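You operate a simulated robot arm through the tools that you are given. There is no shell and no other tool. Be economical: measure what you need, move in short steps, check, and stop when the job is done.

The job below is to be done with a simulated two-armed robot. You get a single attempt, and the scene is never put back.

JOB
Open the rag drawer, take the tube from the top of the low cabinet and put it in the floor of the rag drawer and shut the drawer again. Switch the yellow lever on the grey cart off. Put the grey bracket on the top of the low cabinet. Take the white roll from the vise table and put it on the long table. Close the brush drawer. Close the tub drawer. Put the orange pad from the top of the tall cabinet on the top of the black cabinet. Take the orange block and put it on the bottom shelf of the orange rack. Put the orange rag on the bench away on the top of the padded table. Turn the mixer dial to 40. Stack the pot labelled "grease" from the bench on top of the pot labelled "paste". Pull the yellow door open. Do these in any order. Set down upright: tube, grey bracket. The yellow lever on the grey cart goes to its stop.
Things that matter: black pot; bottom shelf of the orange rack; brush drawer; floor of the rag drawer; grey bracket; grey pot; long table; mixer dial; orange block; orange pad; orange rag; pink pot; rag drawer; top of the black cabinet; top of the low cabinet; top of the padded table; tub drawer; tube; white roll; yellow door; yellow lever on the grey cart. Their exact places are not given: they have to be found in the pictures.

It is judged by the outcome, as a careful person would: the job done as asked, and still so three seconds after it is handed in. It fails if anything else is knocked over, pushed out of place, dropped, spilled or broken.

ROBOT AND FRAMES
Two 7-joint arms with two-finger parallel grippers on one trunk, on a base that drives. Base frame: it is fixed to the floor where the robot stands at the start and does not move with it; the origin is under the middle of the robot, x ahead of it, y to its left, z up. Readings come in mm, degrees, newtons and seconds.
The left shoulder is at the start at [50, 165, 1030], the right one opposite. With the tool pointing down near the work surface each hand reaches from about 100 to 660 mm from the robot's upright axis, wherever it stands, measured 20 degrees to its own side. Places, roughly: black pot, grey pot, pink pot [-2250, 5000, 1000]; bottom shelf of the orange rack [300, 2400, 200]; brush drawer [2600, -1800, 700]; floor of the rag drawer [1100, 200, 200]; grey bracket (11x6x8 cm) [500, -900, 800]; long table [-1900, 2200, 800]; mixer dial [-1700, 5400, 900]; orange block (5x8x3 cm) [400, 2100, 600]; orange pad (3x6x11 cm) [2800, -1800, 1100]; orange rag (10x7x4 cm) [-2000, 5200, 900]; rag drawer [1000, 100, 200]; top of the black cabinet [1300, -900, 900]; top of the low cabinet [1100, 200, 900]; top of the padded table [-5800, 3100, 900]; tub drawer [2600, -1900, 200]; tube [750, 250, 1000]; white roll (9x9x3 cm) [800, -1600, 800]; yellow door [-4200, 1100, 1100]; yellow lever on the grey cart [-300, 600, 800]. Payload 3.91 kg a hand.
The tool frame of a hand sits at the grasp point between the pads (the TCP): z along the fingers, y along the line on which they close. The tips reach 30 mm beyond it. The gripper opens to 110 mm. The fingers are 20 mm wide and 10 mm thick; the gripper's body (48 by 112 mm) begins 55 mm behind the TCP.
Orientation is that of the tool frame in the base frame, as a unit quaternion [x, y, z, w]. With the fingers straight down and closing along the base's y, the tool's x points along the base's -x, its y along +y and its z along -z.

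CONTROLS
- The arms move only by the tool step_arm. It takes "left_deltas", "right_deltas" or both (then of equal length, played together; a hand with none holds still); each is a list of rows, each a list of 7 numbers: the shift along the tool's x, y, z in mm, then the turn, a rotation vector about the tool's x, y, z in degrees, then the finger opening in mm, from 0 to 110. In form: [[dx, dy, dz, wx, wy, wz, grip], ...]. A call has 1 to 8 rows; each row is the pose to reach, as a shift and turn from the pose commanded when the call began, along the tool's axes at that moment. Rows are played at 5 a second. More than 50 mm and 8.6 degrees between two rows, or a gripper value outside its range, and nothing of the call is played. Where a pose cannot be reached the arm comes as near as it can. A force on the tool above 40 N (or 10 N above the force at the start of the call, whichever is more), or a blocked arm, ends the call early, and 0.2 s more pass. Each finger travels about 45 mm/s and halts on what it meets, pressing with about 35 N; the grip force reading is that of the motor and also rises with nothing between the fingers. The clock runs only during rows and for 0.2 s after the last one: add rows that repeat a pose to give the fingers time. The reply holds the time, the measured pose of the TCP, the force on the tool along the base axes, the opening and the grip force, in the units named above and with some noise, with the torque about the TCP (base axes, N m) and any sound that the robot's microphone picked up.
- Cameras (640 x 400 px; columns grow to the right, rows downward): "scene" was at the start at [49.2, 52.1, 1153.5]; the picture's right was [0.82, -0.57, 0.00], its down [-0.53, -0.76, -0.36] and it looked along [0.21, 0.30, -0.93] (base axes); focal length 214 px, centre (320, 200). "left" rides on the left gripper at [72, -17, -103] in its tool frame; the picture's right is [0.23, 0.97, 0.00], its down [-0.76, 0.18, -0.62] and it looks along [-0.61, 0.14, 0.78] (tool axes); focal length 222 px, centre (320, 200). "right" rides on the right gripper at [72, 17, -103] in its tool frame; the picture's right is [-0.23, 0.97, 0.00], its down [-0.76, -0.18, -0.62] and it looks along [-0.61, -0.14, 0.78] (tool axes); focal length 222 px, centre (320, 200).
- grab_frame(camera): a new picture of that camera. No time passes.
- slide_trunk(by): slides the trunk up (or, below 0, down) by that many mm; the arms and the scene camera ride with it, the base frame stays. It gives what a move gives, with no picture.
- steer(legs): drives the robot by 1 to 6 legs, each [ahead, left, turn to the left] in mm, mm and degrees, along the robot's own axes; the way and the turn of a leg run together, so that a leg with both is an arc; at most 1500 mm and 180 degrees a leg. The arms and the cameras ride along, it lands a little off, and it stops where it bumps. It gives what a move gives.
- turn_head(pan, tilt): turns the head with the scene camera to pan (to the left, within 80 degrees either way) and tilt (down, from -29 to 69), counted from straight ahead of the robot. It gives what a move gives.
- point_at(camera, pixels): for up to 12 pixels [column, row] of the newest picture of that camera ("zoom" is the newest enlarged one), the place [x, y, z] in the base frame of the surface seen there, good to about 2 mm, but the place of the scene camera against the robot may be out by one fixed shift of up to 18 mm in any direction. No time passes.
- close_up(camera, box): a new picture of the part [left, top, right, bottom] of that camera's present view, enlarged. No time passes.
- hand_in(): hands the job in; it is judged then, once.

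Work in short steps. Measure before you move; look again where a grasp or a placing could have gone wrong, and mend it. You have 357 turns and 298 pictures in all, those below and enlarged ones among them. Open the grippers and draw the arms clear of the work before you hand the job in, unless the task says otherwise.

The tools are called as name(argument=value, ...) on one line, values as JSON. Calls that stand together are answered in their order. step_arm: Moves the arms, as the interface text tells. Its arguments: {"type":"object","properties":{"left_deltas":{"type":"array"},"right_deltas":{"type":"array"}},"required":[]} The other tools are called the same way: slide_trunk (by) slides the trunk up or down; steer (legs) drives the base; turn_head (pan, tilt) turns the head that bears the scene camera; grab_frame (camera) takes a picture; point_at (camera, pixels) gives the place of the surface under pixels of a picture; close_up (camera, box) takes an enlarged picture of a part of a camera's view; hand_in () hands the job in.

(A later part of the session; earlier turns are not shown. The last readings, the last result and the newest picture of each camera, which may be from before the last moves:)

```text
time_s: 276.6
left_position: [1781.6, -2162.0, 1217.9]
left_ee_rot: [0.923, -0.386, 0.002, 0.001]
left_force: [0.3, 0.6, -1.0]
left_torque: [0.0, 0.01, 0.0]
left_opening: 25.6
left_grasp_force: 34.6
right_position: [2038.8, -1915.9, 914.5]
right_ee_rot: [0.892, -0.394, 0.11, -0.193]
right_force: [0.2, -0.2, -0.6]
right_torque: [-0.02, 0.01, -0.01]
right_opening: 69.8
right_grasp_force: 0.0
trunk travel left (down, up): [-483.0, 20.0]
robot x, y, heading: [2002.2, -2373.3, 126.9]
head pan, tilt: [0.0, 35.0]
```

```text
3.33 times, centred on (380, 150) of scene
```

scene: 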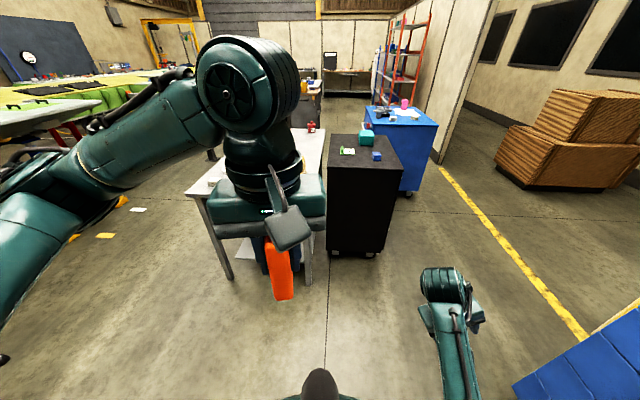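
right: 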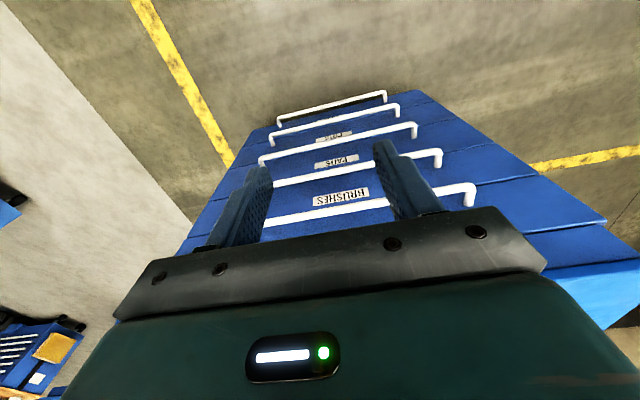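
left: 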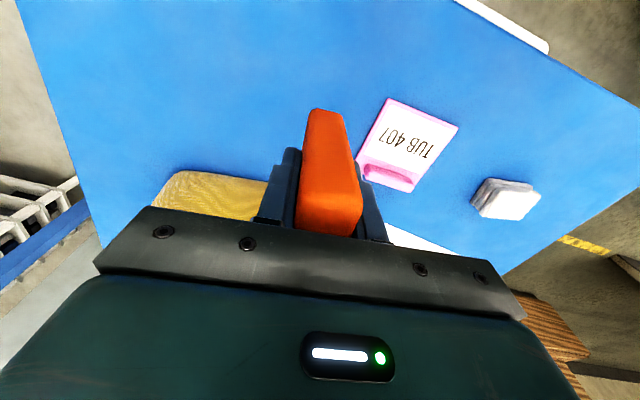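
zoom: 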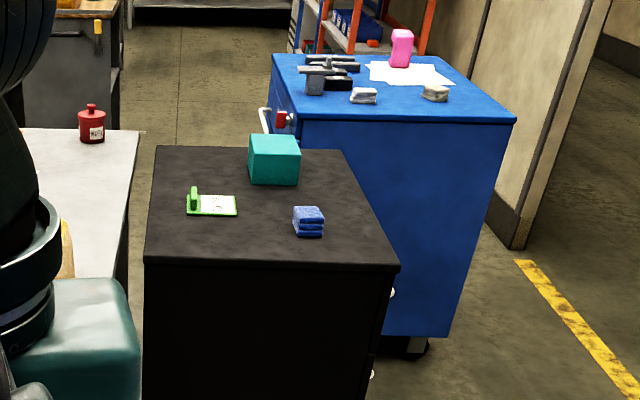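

Top z≈860; free spot about (1348,−1118). I drive there.

steer(legs=[[863, -326, 0], [0, 0, -5.9]])

slide_trunk(by=-200)

grab_frame(camera="scene")

```text
time_s: 281.9
left_position: [1543.2, -1260.3, 1220.1]
left_ee_rot: [0.903, -0.431, 0.001, 0.002]
left_force: [-0.2, 0.1, -1.2]
left_torque: [0.01, 0.01, -0.01]
left_opening: 25.3
left_grasp_force: 34.8
right_position: [1822.4, -1038.6, 914.4]
right_ee_rot: [0.871, -0.437, 0.119, -0.188]
right_force: [0.0, -0.1, -1.2]
right_torque: [0.02, -0.02, 0.01]
right_opening: 69.8
right_grasp_force: 0.1
trunk travel left (down, up): [-483.0, 20.0]
robot x, y, heading: [1739.9, -1489.3, 121.4]
head pan, tilt: [0.0, 35.0]
```

```text
time_s: 284.1
left_position: [1543.2, -1261.3, 1020.1]
left_ee_rot: [0.903, -0.43, 0.001, 0.002]
left_force: [0.1, 0.3, -0.4]
left_torque: [0.0, 0.03, 0.01]
left_opening: 25.5
left_grasp_force: 34.9
right_position: [1822.1, -1038.9, 714.4]
right_ee_rot: [0.871, -0.438, 0.118, -0.188]
right_force: [-0.5, -0.2, -0.3]
right_torque: [-0.01, -0.01, 0.02]
right_opening: 70.0
right_grasp_force: 0.1
trunk travel left (down, up): [-283.0, 220.0]
robot x, y, heading: [1739.9, -1488.0, 121.3]
head pan, tilt: [0.0, 35.0]
```

```text
182 pictures are left
```

scene: 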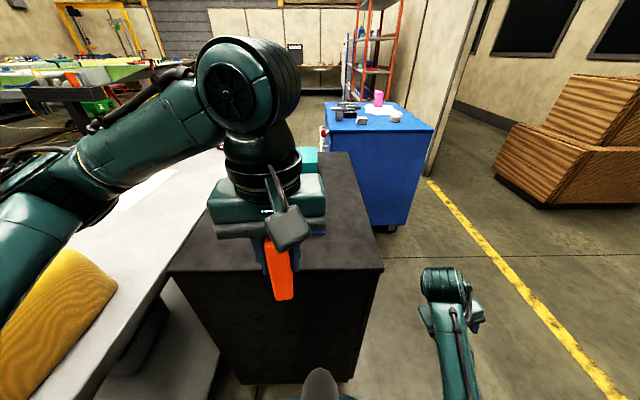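

Move the pad over the free spot and look.

step_arm(left_deltas=[[-40, 10, 0, 0, 0, 0, 10], [-80, 20, 0, 0, 0, 0, 10], [-120, 30, 0, 0, 0, 0, 10], [-160, 42, 0, 0, 0, 0, 10], [-200, 52, 0, 0, 0, 0, 10], [-234, 61, 0, 0, 0, 0, 10], [-234, 61, 20, 0, 0, 0, 10]])

grab_frame(camera="left")

point_at(camera="left", pixels=[[320, 60], [320, 100], [420, 130], [200, 130], [450, 90]])

```text
time_s: 285.7
left_position: [1346.7, -1115.5, 999.0]
left_ee_rot: [0.902, -0.431, 0.001, 0.003]
left_force: [0.8, 0.0, -0.8]
left_torque: [-0.01, -0.02, 0.02]
left_opening: 25.6
left_grasp_force: 35.1
right_position: [1822.1, -1038.9, 714.6]
right_ee_rot: [0.871, -0.438, 0.119, -0.188]
right_force: [0.3, -0.1, 0.1]
right_torque: [0.0, 0.0, -0.03]
right_opening: 69.9
right_grasp_force: 0.1
trunk travel left (down, up): [-283.0, 220.0]
robot x, y, heading: [1741.6, -1496.4, 121.6]
head pan, tilt: [0.0, 35.0]
```

```text
181 pictures are left
```

left: 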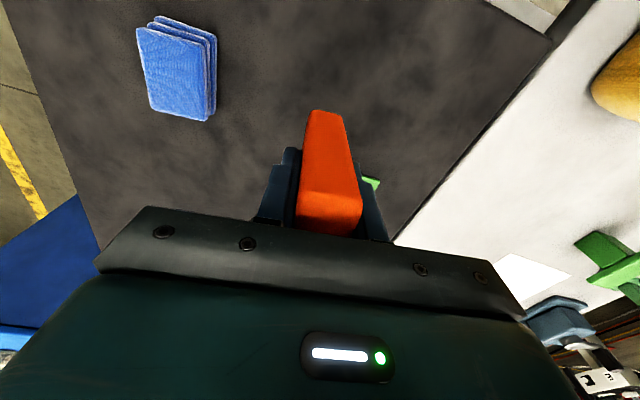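

```text
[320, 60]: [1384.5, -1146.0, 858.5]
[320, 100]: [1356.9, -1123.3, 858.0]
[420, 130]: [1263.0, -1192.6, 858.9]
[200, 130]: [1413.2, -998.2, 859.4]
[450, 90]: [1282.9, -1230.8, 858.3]
```

Surface z≈858.5. Lower 70 mm, then the final 3 mm and release.

step_arm(left_deltas=[[0, 0, 30, 0, 0, 0, 10], [0, 0, 55, 0, 0, 0, 10], [0, 0, 66, 0, 0, 0, 10], [0, 0, 70, 0, 0, 0, 10], [0, 0, 73, 0, 0, 0, 10]])

```text
time_s: 286.9
left_position: [1349.2, -1117.5, 927.0]
left_ee_rot: [0.902, -0.432, 0.0, 0.002]
left_force: [-0.6, 0.0, 6.0]
left_torque: [-0.12, -0.11, -0.01]
left_opening: 25.6
left_grasp_force: 35.0
right_position: [1822.6, -1039.7, 715.6]
right_ee_rot: [0.871, -0.438, 0.119, -0.189]
right_force: [-0.3, 0.3, -0.5]
right_torque: [0.01, 0.0, 0.01]
right_opening: 70.0
right_grasp_force: 0.1
trunk travel left (down, up): [-283.0, 220.0]
robot x, y, heading: [1740.6, -1493.5, 121.7]
head pan, tilt: [0.0, 35.0]
```

Contact (6 N). Release, then rise.

step_arm(left_deltas=[[0, 0, 0, 0, 0, 0, 27], [0, 0, 0, 0, 0, 0, 36], [0, 0, 0, 0, 0, 0, 50], [0, 0, 0, 0, 0, 0, 50], [0, 0, -40, 0, 0, 0, 50], [0, 0, -80, 0, 0, 0, 50], [0, 0, -120, 0, 0, 0, 50]])

grab_frame(camera="left")

```text
time_s: 288.5
left_position: [1348.6, -1117.9, 1045.2]
left_ee_rot: [0.902, -0.431, 0.0, 0.002]
left_force: [0.0, -0.1, 0.5]
left_torque: [0.01, 0.0, 0.03]
left_opening: 49.9
left_grasp_force: 0.1
right_position: [1823.3, -1038.4, 713.3]
right_ee_rot: [0.871, -0.438, 0.119, -0.189]
right_force: [0.4, -1.3, -0.3]
right_torque: [-0.01, -0.01, 0.01]
right_opening: 70.1
right_grasp_force: 0.1
trunk travel left (down, up): [-283.0, 220.0]
robot x, y, heading: [1742.6, -1492.7, 121.5]
head pan, tilt: [0.0, 35.0]
```

```text
180 pictures are left
```

left: 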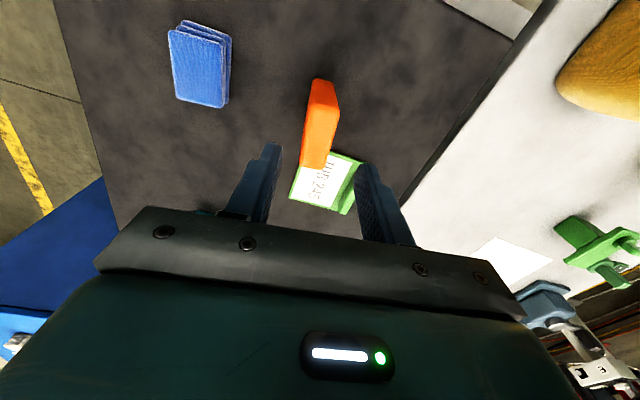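

Pad is set on the black cabinet. Now for the white roll, I go round to the table's right side: raise the trunk, retract the left arm, and drive.

step_arm(left_deltas=[[40, 0, -20, 0, 0, 0, 50], [80, 0, -40, 0, 0, 0, 50], [125, 0, -40, 0, 0, 0, 50], [170, 0, -40, 0, 0, 0, 50], [210, 0, -40, 0, 0, 0, 50]])

slide_trunk(by=215)

steer(legs=[[-270, 0, 0], [0, 1400, 0]])

grab_frame(camera="scene")

```text
time_s: 289.7
left_position: [1477.9, -1283.5, 1087.8]
left_ee_rot: [0.902, -0.431, 0.0, 0.002]
left_force: [0.4, 0.8, 0.3]
left_torque: [-0.01, 0.03, 0.01]
left_opening: 50.1
left_grasp_force: 0.1
right_position: [1822.7, -1039.6, 713.8]
right_ee_rot: [0.871, -0.438, 0.118, -0.189]
right_force: [0.2, -1.0, 0.1]
right_torque: [0.02, -0.03, 0.01]
right_opening: 70.0
right_grasp_force: 0.0
trunk travel left (down, up): [-283.0, 220.0]
robot x, y, heading: [1742.5, -1489.9, 121.3]
head pan, tilt: [0.0, 35.0]
```

```text
time_s: 292.0
left_position: [1478.5, -1283.2, 1303.2]
left_ee_rot: [0.903, -0.43, 0.001, 0.003]
left_force: [0.1, 0.2, -0.7]
left_torque: [0.03, 0.02, -0.03]
left_opening: 50.2
left_grasp_force: 0.0
right_position: [1822.7, -1038.9, 929.8]
right_ee_rot: [0.871, -0.438, 0.119, -0.188]
right_force: [0.1, 0.2, 0.1]
right_torque: [0.0, -0.01, -0.01]
right_opening: 70.0
right_grasp_force: 0.1
trunk travel left (down, up): [-498.0, 5.0]
robot x, y, heading: [1743.4, -1490.7, 121.7]
head pan, tilt: [0.0, 35.0]
```

```text
time_s: 305.7
left_position: [445.5, -2226.6, 1302.3]
left_ee_rot: [0.902, -0.432, 0.002, 0.001]
left_force: [-0.1, 0.3, 0.2]
left_torque: [0.0, -0.01, 0.01]
left_opening: 50.2
left_grasp_force: 0.0
right_position: [790.6, -1984.5, 929.2]
right_ee_rot: [0.871, -0.438, 0.119, -0.188]
right_force: [-0.4, 0.1, 0.2]
right_torque: [-0.04, -0.01, -0.02]
right_opening: 70.0
right_grasp_force: 0.0
trunk travel left (down, up): [-498.0, 5.0]
robot x, y, heading: [712.8, -2438.2, 121.2]
head pan, tilt: [0.0, 35.0]
```

```text
179 pictures are left
```

scene: 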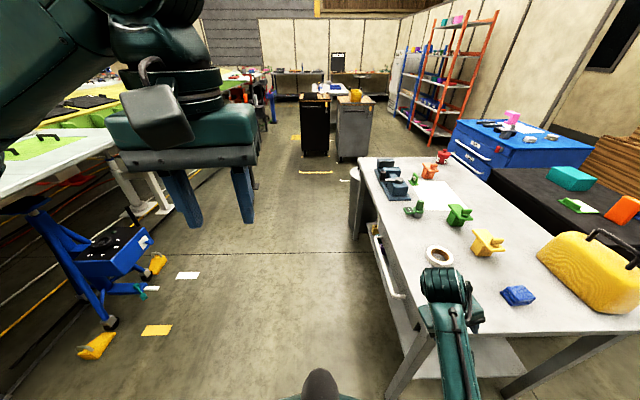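

Continue forward along the table's right side, then turn to face it.

steer(legs=[[60, 70, 0], [465, -25, 0], [0, 0, -90]])

grab_frame(camera="scene")

```text
time_s: 313.2
left_position: [607.1, -1748.3, 1302.4]
left_ee_rot: [-0.337, 0.941, 0.002, -0.002]
left_force: [-0.9, 0.7, -0.5]
left_torque: [0.0, -0.02, 0.0]
left_opening: 50.1
left_grasp_force: 0.0
right_position: [856.0, -2091.6, 928.9]
right_ee_rot: [-0.31, 0.924, -0.216, 0.049]
right_force: [-0.4, 0.1, 0.1]
right_torque: [0.0, 0.01, 0.02]
right_opening: 69.9
right_grasp_force: 0.1
trunk travel left (down, up): [-498.0, 5.0]
robot x, y, heading: [401.7, -2013.7, 31.7]
head pan, tilt: [0.0, 35.0]
```

```text
178 pictures are left
```

scene: 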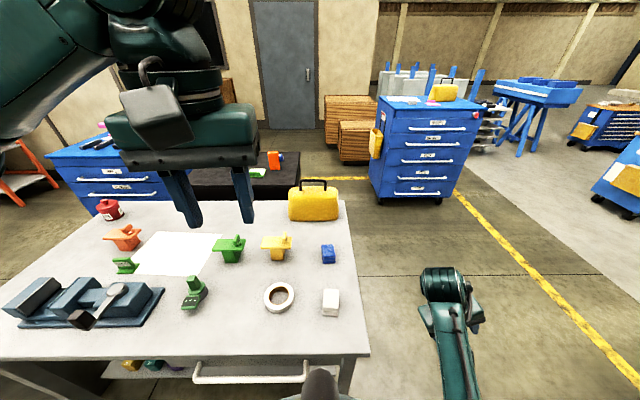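

The roll is at (279,297). I lower the trunk 240 mm and measure it.

point_at(camera="scene", pixels=[[264, 297], [294, 297], [279, 284], [279, 311], [279, 297], [331, 300], [195, 293], [276, 248]])

slide_trunk(by=-240)

```text
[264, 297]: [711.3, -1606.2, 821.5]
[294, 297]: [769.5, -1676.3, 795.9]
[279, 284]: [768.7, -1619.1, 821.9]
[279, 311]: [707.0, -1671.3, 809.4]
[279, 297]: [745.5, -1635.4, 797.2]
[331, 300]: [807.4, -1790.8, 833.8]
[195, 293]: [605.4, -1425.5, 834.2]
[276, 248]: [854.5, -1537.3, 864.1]
```

```text
time_s: 315.7
left_position: [608.2, -1747.9, 1062.6]
left_ee_rot: [-0.337, 0.942, 0.0, -0.001]
left_force: [0.4, 0.3, -0.7]
left_torque: [-0.01, -0.02, 0.0]
left_opening: 50.0
left_grasp_force: 0.2
right_position: [854.8, -2090.4, 689.8]
right_ee_rot: [-0.31, 0.924, -0.217, 0.05]
right_force: [0.8, -0.5, -0.4]
right_torque: [-0.02, 0.01, 0.01]
right_opening: 69.9
right_grasp_force: 0.1
trunk travel left (down, up): [-258.0, 245.0]
robot x, y, heading: [399.5, -2014.1, 31.8]
head pan, tilt: [0.0, 35.0]
```

Roll centre about (751,−1649), top z≈826. I move above it with fingers wide open and look.

step_arm(left_deltas=[[-30, -2, 15, 0, 0, 0, 70], [-65, -5, 30, 0, 0, 0, 90], [-100, -8, 50, 0, 0, 0, 110], [-135, -11, 75, 0, 0, 0, 110], [-173, -14, 100, 0, 0, 0, 110], [-173, -14, 122, 0, 0, 0, 110], [-173, -14, 122, 0, 0, 0, 110]])

grab_frame(camera="left")

```text
time_s: 317.3
left_position: [749.8, -1647.5, 939.2]
left_ee_rot: [-0.337, 0.941, -0.001, -0.002]
left_force: [-0.1, -0.4, -0.5]
left_torque: [-0.01, 0.04, -0.02]
left_opening: 110.0
left_grasp_force: 0.0
right_position: [854.6, -2092.0, 689.9]
right_ee_rot: [-0.311, 0.924, -0.217, 0.049]
right_force: [0.4, -0.5, 0.9]
right_torque: [0.0, -0.04, 0.02]
right_opening: 69.9
right_grasp_force: 0.0
trunk travel left (down, up): [-258.0, 245.0]
robot x, y, heading: [404.5, -2013.9, 32.0]
head pan, tilt: [0.0, 35.0]
```

```text
177 pictures are left
```

left: 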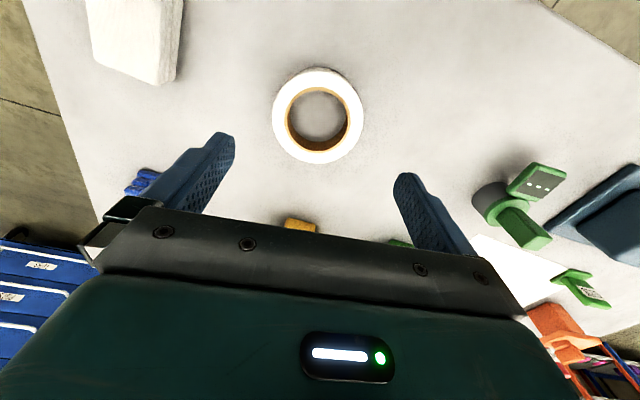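

point_at(camera="left", pixels=[[281, 110], [355, 118], [318, 78], [316, 155], [318, 115], [294, 110], [345, 112]])

```text
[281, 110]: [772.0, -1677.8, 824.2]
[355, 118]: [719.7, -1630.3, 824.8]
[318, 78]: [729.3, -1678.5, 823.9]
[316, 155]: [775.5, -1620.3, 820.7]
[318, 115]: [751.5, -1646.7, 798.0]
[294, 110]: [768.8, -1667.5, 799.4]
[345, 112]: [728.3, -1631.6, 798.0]
```

Centre ≈(747,−1652), table z≈798. Descend to z≈833 and close on the outer diameter.

step_arm(left_deltas=[[5, -2, 40, 0, 0, 0, 110], [5, -2, 80, 0, 0, 0, 110], [5, -2, 100, 0, 0, 0, 110], [5, -2, 106, 0, 0, 0, 110], [5, -2, 106, 0, 0, 0, 95], [5, -2, 106, 0, 0, 0, 80], [5, -2, 106, 0, 0, 0, 70], [5, -2, 106, 0, 0, 0, 70]])

step_arm(left_deltas=[[0, 0, -10, 0, 0, 0, 70], [0, 0, -40, 0, 0, 0, 70], [0, 0, -80, 0, 0, 0, 70], [0, 0, -120, 0, 0, 0, 70]])

grab_frame(camera="left")

```text
time_s: 319.1
left_position: [748.3, -1654.2, 833.2]
left_ee_rot: [-0.337, 0.941, 0.0, -0.002]
left_force: [0.3, 0.4, 0.9]
left_torque: [0.0, 0.01, -0.03]
left_opening: 85.5
left_grasp_force: 35.1
right_position: [853.8, -2090.3, 690.2]
right_ee_rot: [-0.311, 0.924, -0.217, 0.05]
right_force: [0.0, -0.3, -0.4]
right_torque: [0.0, 0.02, 0.01]
right_opening: 70.0
right_grasp_force: 0.0
trunk travel left (down, up): [-258.0, 245.0]
robot x, y, heading: [401.6, -2015.5, 31.5]
head pan, tilt: [0.0, 35.0]
```

```text
time_s: 320.1
left_position: [749.0, -1655.1, 954.1]
left_ee_rot: [-0.337, 0.941, 0.001, -0.003]
left_force: [0.4, -0.3, -0.5]
left_torque: [0.02, 0.0, 0.01]
left_opening: 85.3
left_grasp_force: 34.6
right_position: [854.1, -2091.7, 689.1]
right_ee_rot: [-0.311, 0.924, -0.217, 0.049]
right_force: [0.0, -0.7, -0.4]
right_torque: [0.01, 0.05, 0.02]
right_opening: 70.1
right_grasp_force: 0.1
trunk travel left (down, up): [-258.0, 245.0]
robot x, y, heading: [396.1, -2017.0, 31.7]
head pan, tilt: [0.0, 35.0]
```

```text
176 pictures are left
```

left: 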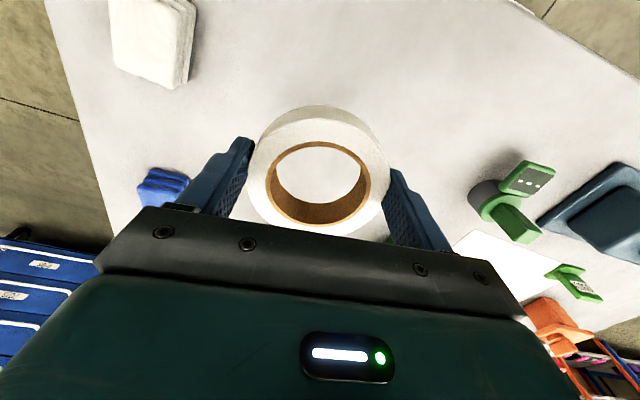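

Roll held. I retract, raise the trunk (so the parked right hand clears the table), turn and head back toward the start area.

step_arm(left_deltas=[[45, 0, 0, 0, 0, 0, 70], [90, 0, 0, 0, 0, 0, 70], [130, 0, 0, 0, 0, 0, 70]])

slide_trunk(by=240)

steer(legs=[[-120, 0, 0], [0, 0, 90], [1000, 250, 0], [900, 0, 0]])

grab_frame(camera="scene")

```text
time_s: 320.9
left_position: [649.5, -1737.2, 955.8]
left_ee_rot: [-0.338, 0.941, 0.001, -0.003]
left_force: [0.1, 0.2, -0.3]
left_torque: [-0.01, 0.0, -0.02]
left_opening: 85.2
left_grasp_force: 35.3
right_position: [854.5, -2090.4, 689.3]
right_ee_rot: [-0.311, 0.924, -0.217, 0.049]
right_force: [-0.7, 1.2, -0.6]
right_torque: [0.02, 0.02, -0.01]
right_opening: 70.2
right_grasp_force: 0.1
trunk travel left (down, up): [-258.0, 245.0]
robot x, y, heading: [402.6, -2017.3, 31.7]
head pan, tilt: [0.0, 35.0]
```

```text
time_s: 323.4
left_position: [650.1, -1735.9, 1194.0]
left_ee_rot: [-0.337, 0.941, 0.001, -0.002]
left_force: [-0.8, 0.0, -1.0]
left_torque: [0.04, 0.04, 0.01]
left_opening: 85.3
left_grasp_force: 34.4
right_position: [855.2, -2090.9, 928.6]
right_ee_rot: [-0.311, 0.924, -0.217, 0.049]
right_force: [0.3, -0.6, -0.7]
right_torque: [0.02, 0.0, -0.02]
right_opening: 70.1
right_grasp_force: 0.1
trunk travel left (down, up): [-498.0, 5.0]
robot x, y, heading: [401.8, -2013.6, 31.9]
head pan, tilt: [0.0, 35.0]
```

```text
time_s: 337.1
left_position: [-1147.5, -438.5, 1197.6]
left_ee_rot: [0.906, -0.423, -0.001, 0.0]
left_force: [0.8, -0.2, -0.5]
left_torque: [-0.01, 0.0, -0.02]
left_opening: 84.6
left_grasp_force: 35.3
right_position: [-796.8, -227.1, 932.0]
right_ee_rot: [0.875, -0.43, 0.113, -0.191]
right_force: [-0.3, 0.2, -0.9]
right_torque: [0.01, 0.03, -0.02]
right_opening: 70.1
right_grasp_force: 0.2
trunk travel left (down, up): [-498.0, 5.0]
robot x, y, heading: [-868.7, -678.7, 122.8]
head pan, tilt: [0.0, 35.0]
stopped in leg 4: the robot was blocked; the commanded pose is now the measured one
```

```text
175 pictures are left
```

scene: 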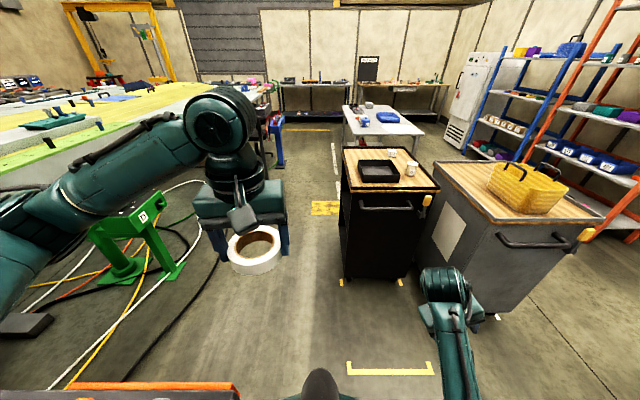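

Blocked by something with an orange edge at lower left. The grey table at (385,125) should be the long table; grey cart's yellow lever at (585,235). Measure.

point_at(camera="scene", pixels=[[150, 385], [235, 390], [345, 190], [405, 280], [440, 185], [345, 108], [423, 132], [355, 140], [585, 237], [425, 203], [425, 110], [130, 270]])

turn_head(pan=30, tilt=55)

grab_frame(camera="scene")

```text
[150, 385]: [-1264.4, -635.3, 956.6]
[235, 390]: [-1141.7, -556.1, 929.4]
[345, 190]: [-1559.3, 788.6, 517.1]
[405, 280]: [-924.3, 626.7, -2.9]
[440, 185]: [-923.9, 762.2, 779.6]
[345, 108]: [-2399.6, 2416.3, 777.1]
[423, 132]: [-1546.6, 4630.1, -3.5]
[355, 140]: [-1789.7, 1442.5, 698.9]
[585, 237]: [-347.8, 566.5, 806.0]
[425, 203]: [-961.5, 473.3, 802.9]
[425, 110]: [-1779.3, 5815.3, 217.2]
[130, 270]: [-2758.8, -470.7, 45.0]
```

```text
time_s: 338.0
left_position: [-1146.2, -439.8, 1197.8]
left_ee_rot: [0.906, -0.424, -0.004, -0.001]
left_force: [0.6, 0.7, -0.7]
left_torque: [0.03, -0.01, 0.02]
left_opening: 84.6
left_grasp_force: 34.9
right_position: [-796.3, -229.7, 933.9]
right_ee_rot: [0.875, -0.431, 0.111, -0.192]
right_force: [0.5, -0.5, 0.6]
right_torque: [0.0, 0.0, 0.01]
right_opening: 69.9
right_grasp_force: 0.1
trunk travel left (down, up): [-498.0, 5.0]
robot x, y, heading: [-869.2, -673.7, 122.2]
head pan, tilt: [30.0, 55.0]
```

```text
174 pictures are left
```

scene: 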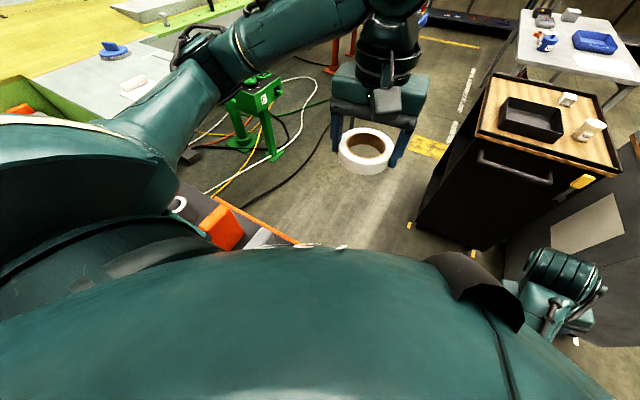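

A cart with an orange rim is front-left of me. I measure its extent in this view.

point_at(camera="scene", pixels=[[292, 240], [250, 218], [218, 200], [225, 230], [20, 110], [240, 140], [300, 170], [290, 200], [420, 225], [470, 140]])

turn_head(pan=60, tilt=30)

grab_frame(camera="scene")

```text
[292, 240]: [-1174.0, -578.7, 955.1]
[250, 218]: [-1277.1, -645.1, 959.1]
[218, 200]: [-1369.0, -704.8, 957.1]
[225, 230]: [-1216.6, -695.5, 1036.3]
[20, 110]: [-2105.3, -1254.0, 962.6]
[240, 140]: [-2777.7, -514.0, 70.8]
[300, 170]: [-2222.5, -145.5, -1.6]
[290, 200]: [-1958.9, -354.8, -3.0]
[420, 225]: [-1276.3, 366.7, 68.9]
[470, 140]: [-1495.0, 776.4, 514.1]
```

```text
time_s: 339.0
left_position: [-1146.3, -439.3, 1198.1]
left_ee_rot: [0.906, -0.424, -0.004, -0.001]
left_force: [0.1, 0.4, -1.4]
left_torque: [0.0, 0.03, 0.0]
left_opening: 84.6
left_grasp_force: 34.7
right_position: [-796.6, -229.6, 933.5]
right_ee_rot: [0.874, -0.431, 0.112, -0.192]
right_force: [0.6, -0.4, 0.1]
right_torque: [-0.02, 0.04, -0.01]
right_opening: 69.9
right_grasp_force: 0.0
trunk travel left (down, up): [-498.0, 5.0]
robot x, y, heading: [-870.5, -675.5, 122.5]
head pan, tilt: [60.0, 30.0]
```

```text
173 pictures are left
```

scene: 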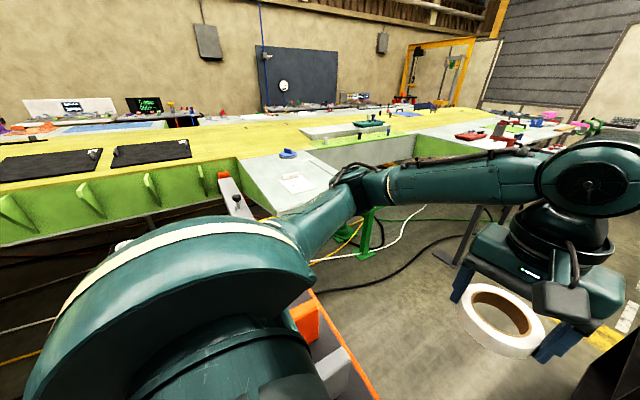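

The orange-rimmed platform ends 245 mm ahead; I shift right, pass it, and then strafe left around the black cart.

steer(legs=[[-40, 0, 0], [0, -220, 0], [600, 0, 0]])

turn_head(pan=15, tilt=35)

grab_frame(camera="scene")

```text
time_s: 344.9
left_position: [-1261.2, 153.1, 1193.7]
left_ee_rot: [0.906, -0.423, 0.002, 0.003]
left_force: [-0.5, 0.0, -0.7]
left_torque: [-0.03, -0.03, -0.03]
left_opening: 84.4
left_grasp_force: 35.6
right_position: [-908.7, 363.2, 930.2]
right_ee_rot: [0.875, -0.43, 0.117, -0.189]
right_force: [-0.8, 0.0, -0.3]
right_torque: [-0.03, 0.0, 0.02]
right_opening: 70.0
right_grasp_force: 0.1
trunk travel left (down, up): [-498.0, 5.0]
robot x, y, heading: [-980.9, -92.7, 122.5]
head pan, tilt: [60.0, 30.0]
```

```text
time_s: 346.1
left_position: [-1261.3, 152.8, 1193.9]
left_ee_rot: [0.906, -0.424, 0.002, 0.003]
left_force: [0.4, 0.3, -0.9]
left_torque: [-0.03, 0.04, 0.0]
left_opening: 84.1
left_grasp_force: 35.1
right_position: [-908.9, 362.0, 930.3]
right_ee_rot: [0.875, -0.43, 0.118, -0.19]
right_force: [0.8, 0.4, 0.2]
right_torque: [0.02, 0.01, 0.01]
right_opening: 70.1
right_grasp_force: 0.0
trunk travel left (down, up): [-498.0, 5.0]
robot x, y, heading: [-983.1, -87.7, 122.2]
head pan, tilt: [15.0, 35.0]
```

```text
172 pictures are left
```

scene: 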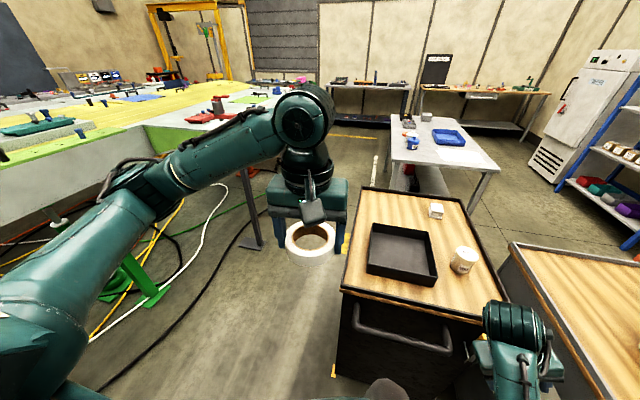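

I measure the long table and the cart corner, then go round.

point_at(camera="scene", pixels=[[393, 158], [497, 169], [395, 120], [425, 140], [340, 290], [366, 192], [412, 143], [448, 137], [245, 245]])

steer(legs=[[0, 430, 0], [1350, 0, 0]])

turn_head(pan=-30, tilt=30)

grab_frame(camera="scene")

```text
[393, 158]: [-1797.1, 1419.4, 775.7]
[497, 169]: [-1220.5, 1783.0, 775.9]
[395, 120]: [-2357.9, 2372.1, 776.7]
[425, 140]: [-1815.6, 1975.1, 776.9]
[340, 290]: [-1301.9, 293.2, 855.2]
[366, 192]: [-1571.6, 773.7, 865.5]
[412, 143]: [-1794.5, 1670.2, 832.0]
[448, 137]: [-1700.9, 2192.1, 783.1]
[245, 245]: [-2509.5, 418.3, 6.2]
```

```text
time_s: 356.6
left_position: [-2330.0, 1049.5, 1193.8]
left_ee_rot: [0.906, -0.424, 0.002, 0.003]
left_force: [-0.3, 0.1, -0.7]
left_torque: [-0.02, 0.02, 0.01]
left_opening: 83.9
left_grasp_force: 35.1
right_position: [-1977.5, 1257.7, 930.5]
right_ee_rot: [0.874, -0.431, 0.117, -0.189]
right_force: [0.3, -0.6, -0.1]
right_torque: [0.01, 0.02, 0.0]
right_opening: 69.9
right_grasp_force: 0.1
trunk travel left (down, up): [-498.0, 5.0]
robot x, y, heading: [-2049.6, 806.2, 122.1]
head pan, tilt: [15.0, 35.0]
```

```text
time_s: 357.7
left_position: [-2329.4, 1050.6, 1194.8]
left_ee_rot: [0.906, -0.422, 0.002, 0.003]
left_force: [0.4, 0.1, -1.6]
left_torque: [-0.01, 0.0, 0.01]
left_opening: 84.0
left_grasp_force: 35.4
right_position: [-1976.7, 1258.4, 929.4]
right_ee_rot: [0.875, -0.43, 0.118, -0.189]
right_force: [0.8, 0.3, -0.4]
right_torque: [0.03, -0.01, 0.01]
right_opening: 70.2
right_grasp_force: 0.0
trunk travel left (down, up): [-498.0, 5.0]
robot x, y, heading: [-2050.0, 802.7, 122.1]
head pan, tilt: [-30.0, 30.0]
```

```text
171 pictures are left
```

scene: 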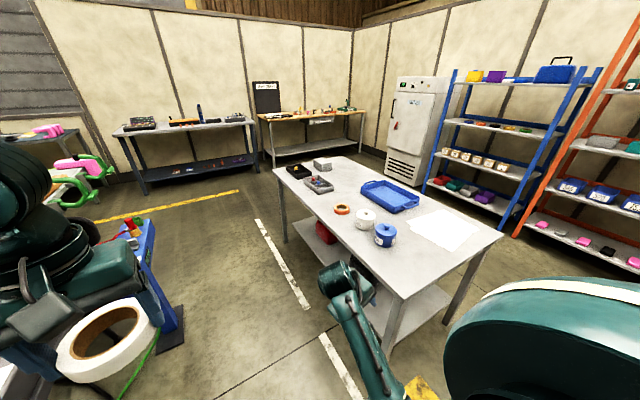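

Long table seen; I measure free spots near the front edge.

point_at(camera="scene", pixels=[[405, 285], [430, 262], [385, 240], [365, 222], [342, 209], [310, 215], [330, 235], [440, 240], [375, 262], [415, 255]])

close_up(camera="scene", box=[270, 150, 510, 310])

```text
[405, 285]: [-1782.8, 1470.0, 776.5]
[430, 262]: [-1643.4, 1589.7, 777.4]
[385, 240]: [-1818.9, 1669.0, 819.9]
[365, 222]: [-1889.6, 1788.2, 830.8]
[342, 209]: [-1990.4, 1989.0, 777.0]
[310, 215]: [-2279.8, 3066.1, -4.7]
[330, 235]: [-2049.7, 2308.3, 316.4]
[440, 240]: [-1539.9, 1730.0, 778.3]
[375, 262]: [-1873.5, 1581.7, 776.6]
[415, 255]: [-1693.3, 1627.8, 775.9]
```

```text
2.50 times, centred on (390, 230) of scene
```

zoom: 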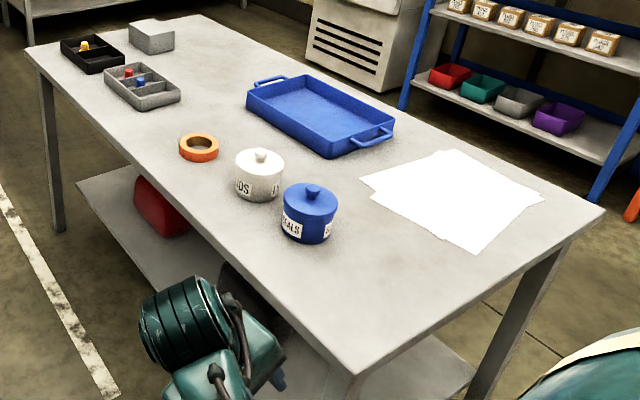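

Free spot ≈(−1689,1640). I go to the table's left side and turn to face it.

steer(legs=[[418, 0, 0], [0, -185, 0], [0, 0, -90]])

slide_trunk(by=-210)

turn_head(pan=0, tilt=40)

grab_frame(camera="scene")

```text
time_s: 366.0
left_position: [-1868.8, 1536.8, 1193.6]
left_ee_rot: [-0.337, 0.941, 0.001, -0.003]
left_force: [-0.2, 0.4, -0.3]
left_torque: [0.04, 0.01, 0.01]
left_opening: 83.7
left_grasp_force: 35.4
right_position: [-1663.9, 1183.5, 930.5]
right_ee_rot: [-0.31, 0.924, -0.217, 0.05]
right_force: [0.0, -0.9, -0.6]
right_torque: [0.01, -0.04, -0.02]
right_opening: 70.2
right_grasp_force: 0.2
trunk travel left (down, up): [-498.0, 5.0]
robot x, y, heading: [-2119.8, 1256.1, 31.6]
head pan, tilt: [-30.0, 30.0]
```

```text
time_s: 368.3
left_position: [-1868.5, 1537.5, 984.0]
left_ee_rot: [-0.338, 0.941, 0.0, -0.004]
left_force: [0.2, -0.7, -0.5]
left_torque: [-0.04, 0.03, 0.0]
left_opening: 83.7
left_grasp_force: 34.9
right_position: [-1664.5, 1184.5, 719.8]
right_ee_rot: [-0.31, 0.924, -0.216, 0.05]
right_force: [0.8, -0.4, -0.3]
right_torque: [0.02, 0.01, 0.03]
right_opening: 69.9
right_grasp_force: 0.1
trunk travel left (down, up): [-288.0, 215.0]
robot x, y, heading: [-2119.1, 1252.3, 31.6]
head pan, tilt: [-30.0, 30.0]
```

```text
time_s: 369.2
left_position: [-1869.1, 1538.1, 984.2]
left_ee_rot: [-0.337, 0.941, 0.0, -0.003]
left_force: [-0.1, 0.3, -0.8]
left_torque: [0.01, 0.02, -0.01]
left_opening: 83.3
left_grasp_force: 35.0
right_position: [-1664.8, 1183.5, 719.2]
right_ee_rot: [-0.311, 0.924, -0.217, 0.05]
right_force: [0.1, 0.2, 0.2]
right_torque: [0.0, 0.0, 0.01]
right_opening: 70.1
right_grasp_force: 0.1
trunk travel left (down, up): [-288.0, 215.0]
robot x, y, heading: [-2119.7, 1258.2, 31.9]
head pan, tilt: [0.0, 40.0]
```

```text
169 pictures are left
```

scene: 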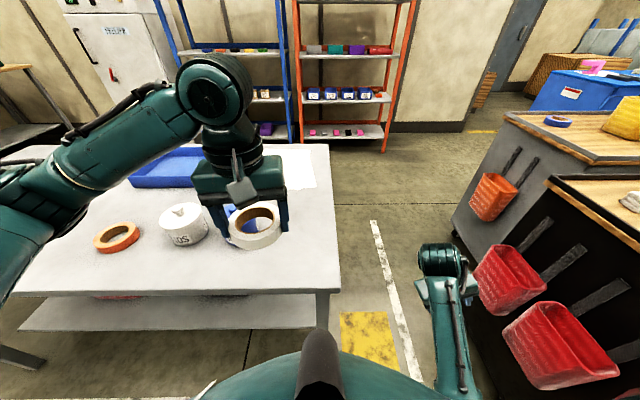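

Move the roll over the spot and look from the hand.

step_arm(left_deltas=[[-40, -7, 0, 0, 0, 0, 70], [-80, -14, 0, 0, 0, 0, 70], [-120, -21, 0, 0, 0, 0, 70], [-160, -28, 0, 0, 0, 0, 70], [-204, -35, 0, 0, 0, 0, 70], [-204, -35, 60, 0, 0, 0, 70], [-204, -35, 60, 0, 0, 0, 70]])

```text
refused: row 6 steps farther than a row can; nothing moved
```

step_arm(left_deltas=[[-40, -7, 0, 0, 0, 0, 70], [-80, -14, 0, 0, 0, 0, 70], [-120, -21, 0, 0, 0, 0, 70], [-160, -28, 0, 0, 0, 0, 70], [-204, -35, 0, 0, 0, 0, 70], [-204, -35, 40, 0, 0, 0, 70], [-204, -35, 60, 0, 0, 0, 70]])

grab_frame(camera="left")

point_at(camera="left", pixels=[[320, 60], [450, 120], [200, 120], [320, 150], [260, 60]])

```text
time_s: 370.8
left_position: [-1688.2, 1640.3, 923.0]
left_ee_rot: [-0.337, 0.941, 0.0, -0.003]
left_force: [0.0, -0.9, -1.2]
left_torque: [-0.02, -0.01, 0.01]
left_opening: 83.2
left_grasp_force: 34.8
right_position: [-1663.6, 1184.5, 719.4]
right_ee_rot: [-0.311, 0.924, -0.216, 0.05]
right_force: [-0.1, 0.0, -0.7]
right_torque: [0.0, 0.02, 0.0]
right_opening: 70.2
right_grasp_force: 0.0
trunk travel left (down, up): [-288.0, 215.0]
robot x, y, heading: [-2115.3, 1260.1, 31.7]
head pan, tilt: [0.0, 40.0]
```

```text
168 pictures are left
```

left: 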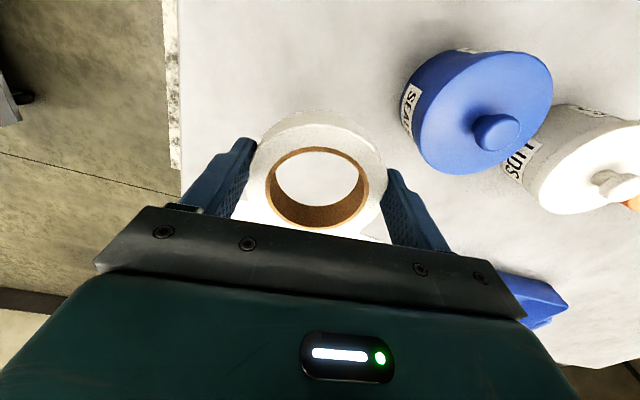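

```text
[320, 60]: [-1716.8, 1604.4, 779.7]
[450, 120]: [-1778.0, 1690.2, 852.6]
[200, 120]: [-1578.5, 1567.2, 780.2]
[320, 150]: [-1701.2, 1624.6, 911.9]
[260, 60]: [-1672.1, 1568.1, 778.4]
```

The blue pot is close on the left; I shift 35 mm to the right, then lower to TCP z≈815.

step_arm(left_deltas=[[-15, -35, 0, 0, 0, 0, 70], [-15, -35, 40, 0, 0, 0, 70], [-15, -35, 80, 0, 0, 0, 70], [-15, -35, 100, 0, 0, 0, 70], [-15, -35, 106, 0, 0, 0, 70], [-15, -35, 109, 0, 0, 0, 70]])

```text
time_s: 372.2
left_position: [-1656.5, 1621.4, 813.4]
left_ee_rot: [-0.337, 0.941, 0.001, -0.002]
left_force: [0.0, -0.6, 0.9]
left_torque: [-0.02, -0.07, -0.02]
left_opening: 83.0
left_grasp_force: 35.1
right_position: [-1665.3, 1184.4, 719.8]
right_ee_rot: [-0.311, 0.924, -0.216, 0.051]
right_force: [0.0, -0.7, -0.1]
right_torque: [0.02, 0.0, -0.04]
right_opening: 70.0
right_grasp_force: 0.0
trunk travel left (down, up): [-288.0, 215.0]
robot x, y, heading: [-2118.4, 1261.1, 31.6]
head pan, tilt: [0.0, 40.0]
```

At the surface. Release and rise.

step_arm(left_deltas=[[0, 0, 1, 0, 0, 0, 86], [0, 0, 1, 0, 0, 0, 92], [0, 0, 1, 0, 0, 0, 100], [0, 0, 1, 0, 0, 0, 104], [0, 0, -30, 0, 0, 0, 104], [0, 0, -75, 0, 0, 0, 104], [0, 0, -120, 0, 0, 0, 104]])

grab_frame(camera="left")

```text
time_s: 373.8
left_position: [-1654.9, 1622.6, 933.5]
left_ee_rot: [-0.338, 0.941, 0.001, -0.003]
left_force: [-1.1, -1.2, -0.3]
left_torque: [0.03, -0.01, -0.02]
left_opening: 103.9
left_grasp_force: 0.1
right_position: [-1664.9, 1183.9, 720.8]
right_ee_rot: [-0.311, 0.924, -0.217, 0.05]
right_force: [0.2, -0.4, -1.0]
right_torque: [0.01, -0.04, -0.02]
right_opening: 70.0
right_grasp_force: 0.2
trunk travel left (down, up): [-288.0, 215.0]
robot x, y, heading: [-2118.9, 1262.6, 31.8]
head pan, tilt: [0.0, 40.0]
```

```text
167 pictures are left
```

left: 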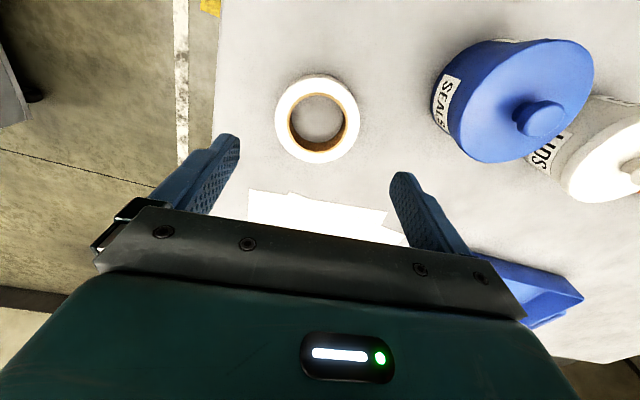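

Roll is on the long table. I retract, raise, and pass through the lane between table and carts toward the rack side.

step_arm(left_deltas=[[45, 0, -20, 0, 0, 0, 104], [90, 0, -40, 0, 0, 0, 90], [135, 0, -40, 0, 0, 0, 90], [180, 0, -40, 0, 0, 0, 90], [215, 15, -40, 0, 0, 0, 90]])

slide_trunk(by=200)

steer(legs=[[0, -345, 0], [1400, 0, 0]])

grab_frame(camera="scene")

```text
time_s: 375.0
left_position: [-1832.7, 1496.4, 973.4]
left_ee_rot: [-0.337, 0.942, 0.001, -0.003]
left_force: [0.2, 0.7, 0.0]
left_torque: [-0.05, 0.0, 0.01]
left_opening: 89.9
left_grasp_force: 0.1
right_position: [-1663.7, 1184.1, 719.5]
right_ee_rot: [-0.31, 0.924, -0.216, 0.05]
right_force: [0.0, 1.0, 0.3]
right_torque: [0.0, 0.01, 0.0]
right_opening: 69.9
right_grasp_force: 0.0
trunk travel left (down, up): [-288.0, 215.0]
robot x, y, heading: [-2114.4, 1257.6, 31.8]
head pan, tilt: [0.0, 40.0]
```

```text
time_s: 377.2
left_position: [-1831.5, 1497.1, 1172.9]
left_ee_rot: [-0.338, 0.941, 0.0, -0.004]
left_force: [-0.8, -0.6, 0.8]
left_torque: [0.0, 0.0, -0.01]
left_opening: 90.1
left_grasp_force: 0.1
right_position: [-1665.2, 1183.8, 919.5]
right_ee_rot: [-0.311, 0.924, -0.217, 0.05]
right_force: [-0.7, 0.7, 0.0]
right_torque: [0.03, -0.01, 0.05]
right_opening: 69.8
right_grasp_force: 0.1
trunk travel left (down, up): [-488.0, 15.0]
robot x, y, heading: [-2119.0, 1259.3, 32.0]
head pan, tilt: [0.0, 40.0]
```

```text
time_s: 382.3
left_position: [-1557.1, 1263.6, 1173.2]
left_ee_rot: [-0.332, 0.943, 0.0, -0.002]
left_force: [-0.2, -0.4, 0.4]
left_torque: [0.02, -0.01, 0.02]
left_opening: 89.9
left_grasp_force: 0.1
right_position: [-1390.6, 950.1, 919.7]
right_ee_rot: [-0.306, 0.926, -0.217, 0.05]
right_force: [-0.4, -0.1, -0.4]
right_torque: [0.0, -0.01, 0.0]
right_opening: 69.7
right_grasp_force: 0.2
trunk travel left (down, up): [-488.0, 15.0]
robot x, y, heading: [-1843.6, 1030.5, 31.1]
head pan, tilt: [0.0, 40.0]
stopped in leg 2: the robot was blocked; the commanded pose is now the measured one
```

```text
166 pictures are left
```

scene: 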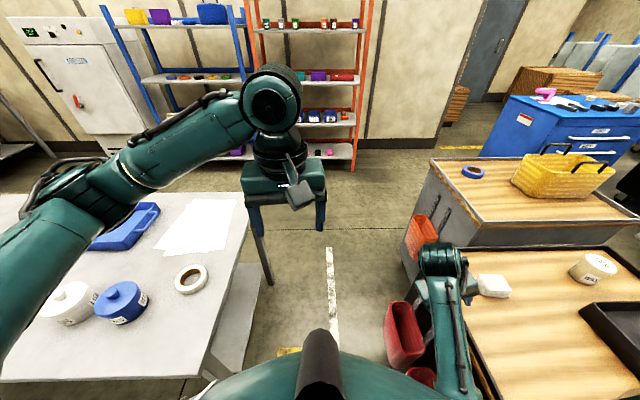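

Right arm/basket contact in the lane. I back off, turn to face the table and strafe through the lane instead.

steer(legs=[[-170, 20, 0], [0, 0, 91], [0, -1350, 0]])

grab_frame(camera="scene")

```text
time_s: 399.5
left_position: [-1061.0, 1961.4, 1173.9]
left_ee_rot: [0.903, -0.43, 0.002, 0.003]
left_force: [0.3, -0.2, -0.5]
left_torque: [0.02, 0.01, -0.04]
left_opening: 90.2
left_grasp_force: 0.0
right_position: [-746.3, 2126.5, 919.5]
right_ee_rot: [0.872, -0.436, 0.119, -0.188]
right_force: [-1.1, -0.2, -0.2]
right_torque: [0.01, 0.0, -0.02]
right_opening: 69.9
right_grasp_force: 0.0
trunk travel left (down, up): [-488.0, 15.0]
robot x, y, heading: [-825.0, 1670.4, 121.5]
head pan, tilt: [0.0, 40.0]
```

```text
165 pictures are left
```

scene: 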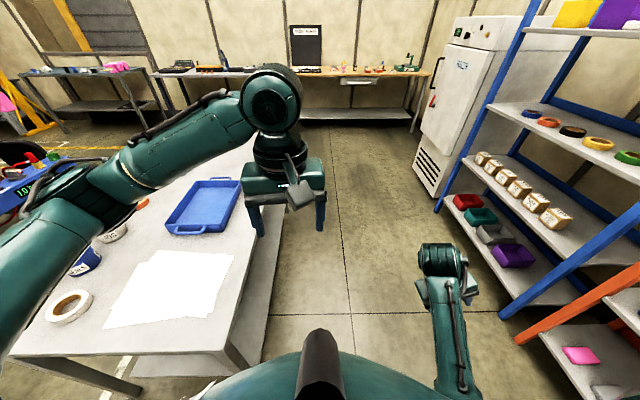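

Through the lane. Look right at the racks.

turn_head(pan=-75, tilt=25)

grab_frame(camera="scene")

```text
time_s: 400.9
left_position: [-1061.0, 1961.1, 1174.4]
left_ee_rot: [0.903, -0.43, 0.001, 0.003]
left_force: [1.0, -0.2, -0.8]
left_torque: [0.02, -0.03, 0.01]
left_opening: 89.9
left_grasp_force: 0.0
right_position: [-747.2, 2126.8, 919.6]
right_ee_rot: [0.872, -0.437, 0.118, -0.189]
right_force: [-0.1, 0.4, -0.2]
right_torque: [-0.03, 0.0, 0.01]
right_opening: 69.8
right_grasp_force: 0.1
trunk travel left (down, up): [-488.0, 15.0]
robot x, y, heading: [-828.0, 1674.9, 121.1]
head pan, tilt: [-75.0, 25.0]
```

```text
164 pictures are left
```

scene: 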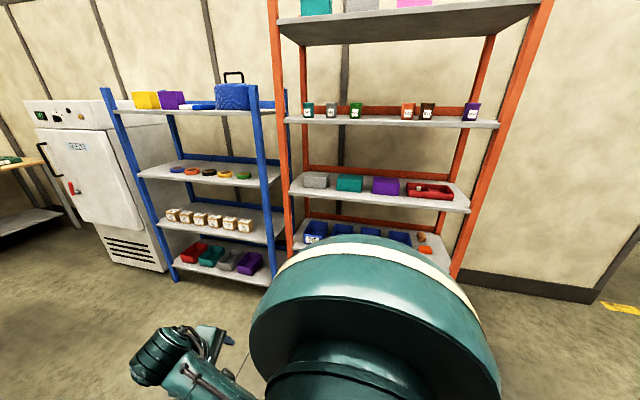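

I move clear, turn to face the orange rack.

steer(legs=[[200, -300, 0], [0, 0, -89]])

turn_head(pan=-10, tilt=35)

grab_frame(camera="scene")

```text
time_s: 407.9
left_position: [-390.5, 2237.0, 1173.6]
left_ee_rot: [-0.343, 0.939, 0.001, -0.003]
left_force: [-0.1, -0.1, -0.1]
left_torque: [0.01, 0.0, 0.05]
left_opening: 89.8
left_grasp_force: 0.1
right_position: [-219.4, 1927.1, 920.7]
right_ee_rot: [-0.316, 0.922, -0.216, 0.052]
right_force: [0.0, 0.2, 0.3]
right_torque: [-0.02, 0.0, 0.02]
right_opening: 70.2
right_grasp_force: 0.1
trunk travel left (down, up): [-488.0, 15.0]
robot x, y, heading: [-675.1, 2000.2, 32.7]
head pan, tilt: [-75.0, 25.0]
```

```text
time_s: 409.3
left_position: [-390.4, 2238.0, 1174.1]
left_ee_rot: [-0.342, 0.94, 0.001, -0.004]
left_force: [-0.8, 0.8, -0.2]
left_torque: [0.02, 0.0, -0.02]
left_opening: 89.9
left_grasp_force: 0.0
right_position: [-219.0, 1927.5, 919.2]
right_ee_rot: [-0.317, 0.922, -0.216, 0.051]
right_force: [0.7, 0.3, 0.3]
right_torque: [-0.02, 0.0, 0.0]
right_opening: 69.9
right_grasp_force: 0.1
trunk travel left (down, up): [-488.0, 15.0]
robot x, y, heading: [-675.0, 1997.6, 32.2]
head pan, tilt: [-10.0, 35.0]
```

```text
163 pictures are left
```

scene: 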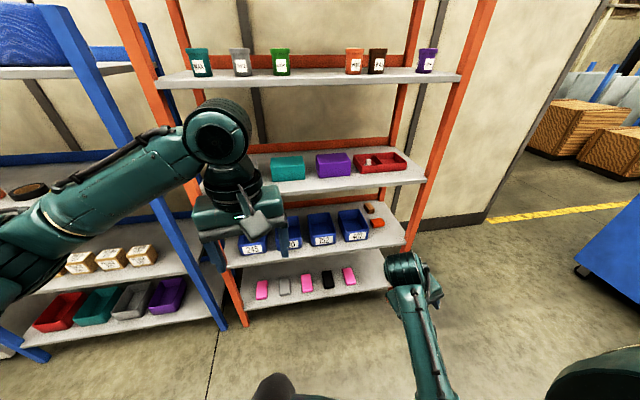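

Zoom on the shelves' right end.

close_up(camera="scene", box=[220, 180, 430, 320])

point_at(camera="scene", pixels=[[370, 208], [377, 223], [402, 245], [240, 265], [350, 258], [350, 290], [245, 320], [388, 280], [320, 295], [410, 190], [425, 178], [262, 190]])

```text
2.86 times, centred on (325, 250) of scene
```

zoom: 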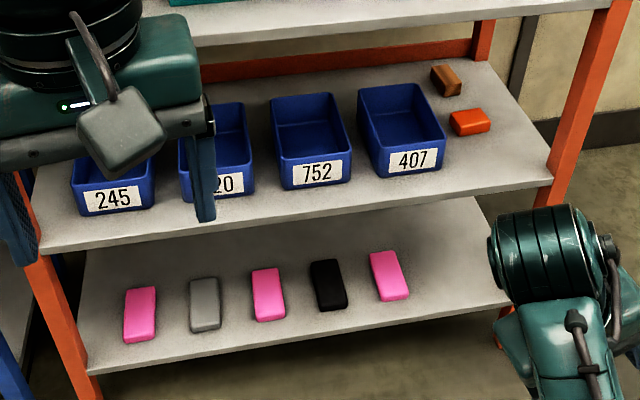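

```text
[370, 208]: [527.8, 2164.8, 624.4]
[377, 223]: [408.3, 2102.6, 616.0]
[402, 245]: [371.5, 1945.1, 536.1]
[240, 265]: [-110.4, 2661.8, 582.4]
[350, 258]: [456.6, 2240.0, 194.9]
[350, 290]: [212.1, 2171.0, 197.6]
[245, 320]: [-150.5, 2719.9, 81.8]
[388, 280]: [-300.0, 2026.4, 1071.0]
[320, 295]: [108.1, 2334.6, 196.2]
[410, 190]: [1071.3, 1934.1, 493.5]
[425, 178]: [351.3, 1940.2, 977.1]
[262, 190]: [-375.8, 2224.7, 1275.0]
```

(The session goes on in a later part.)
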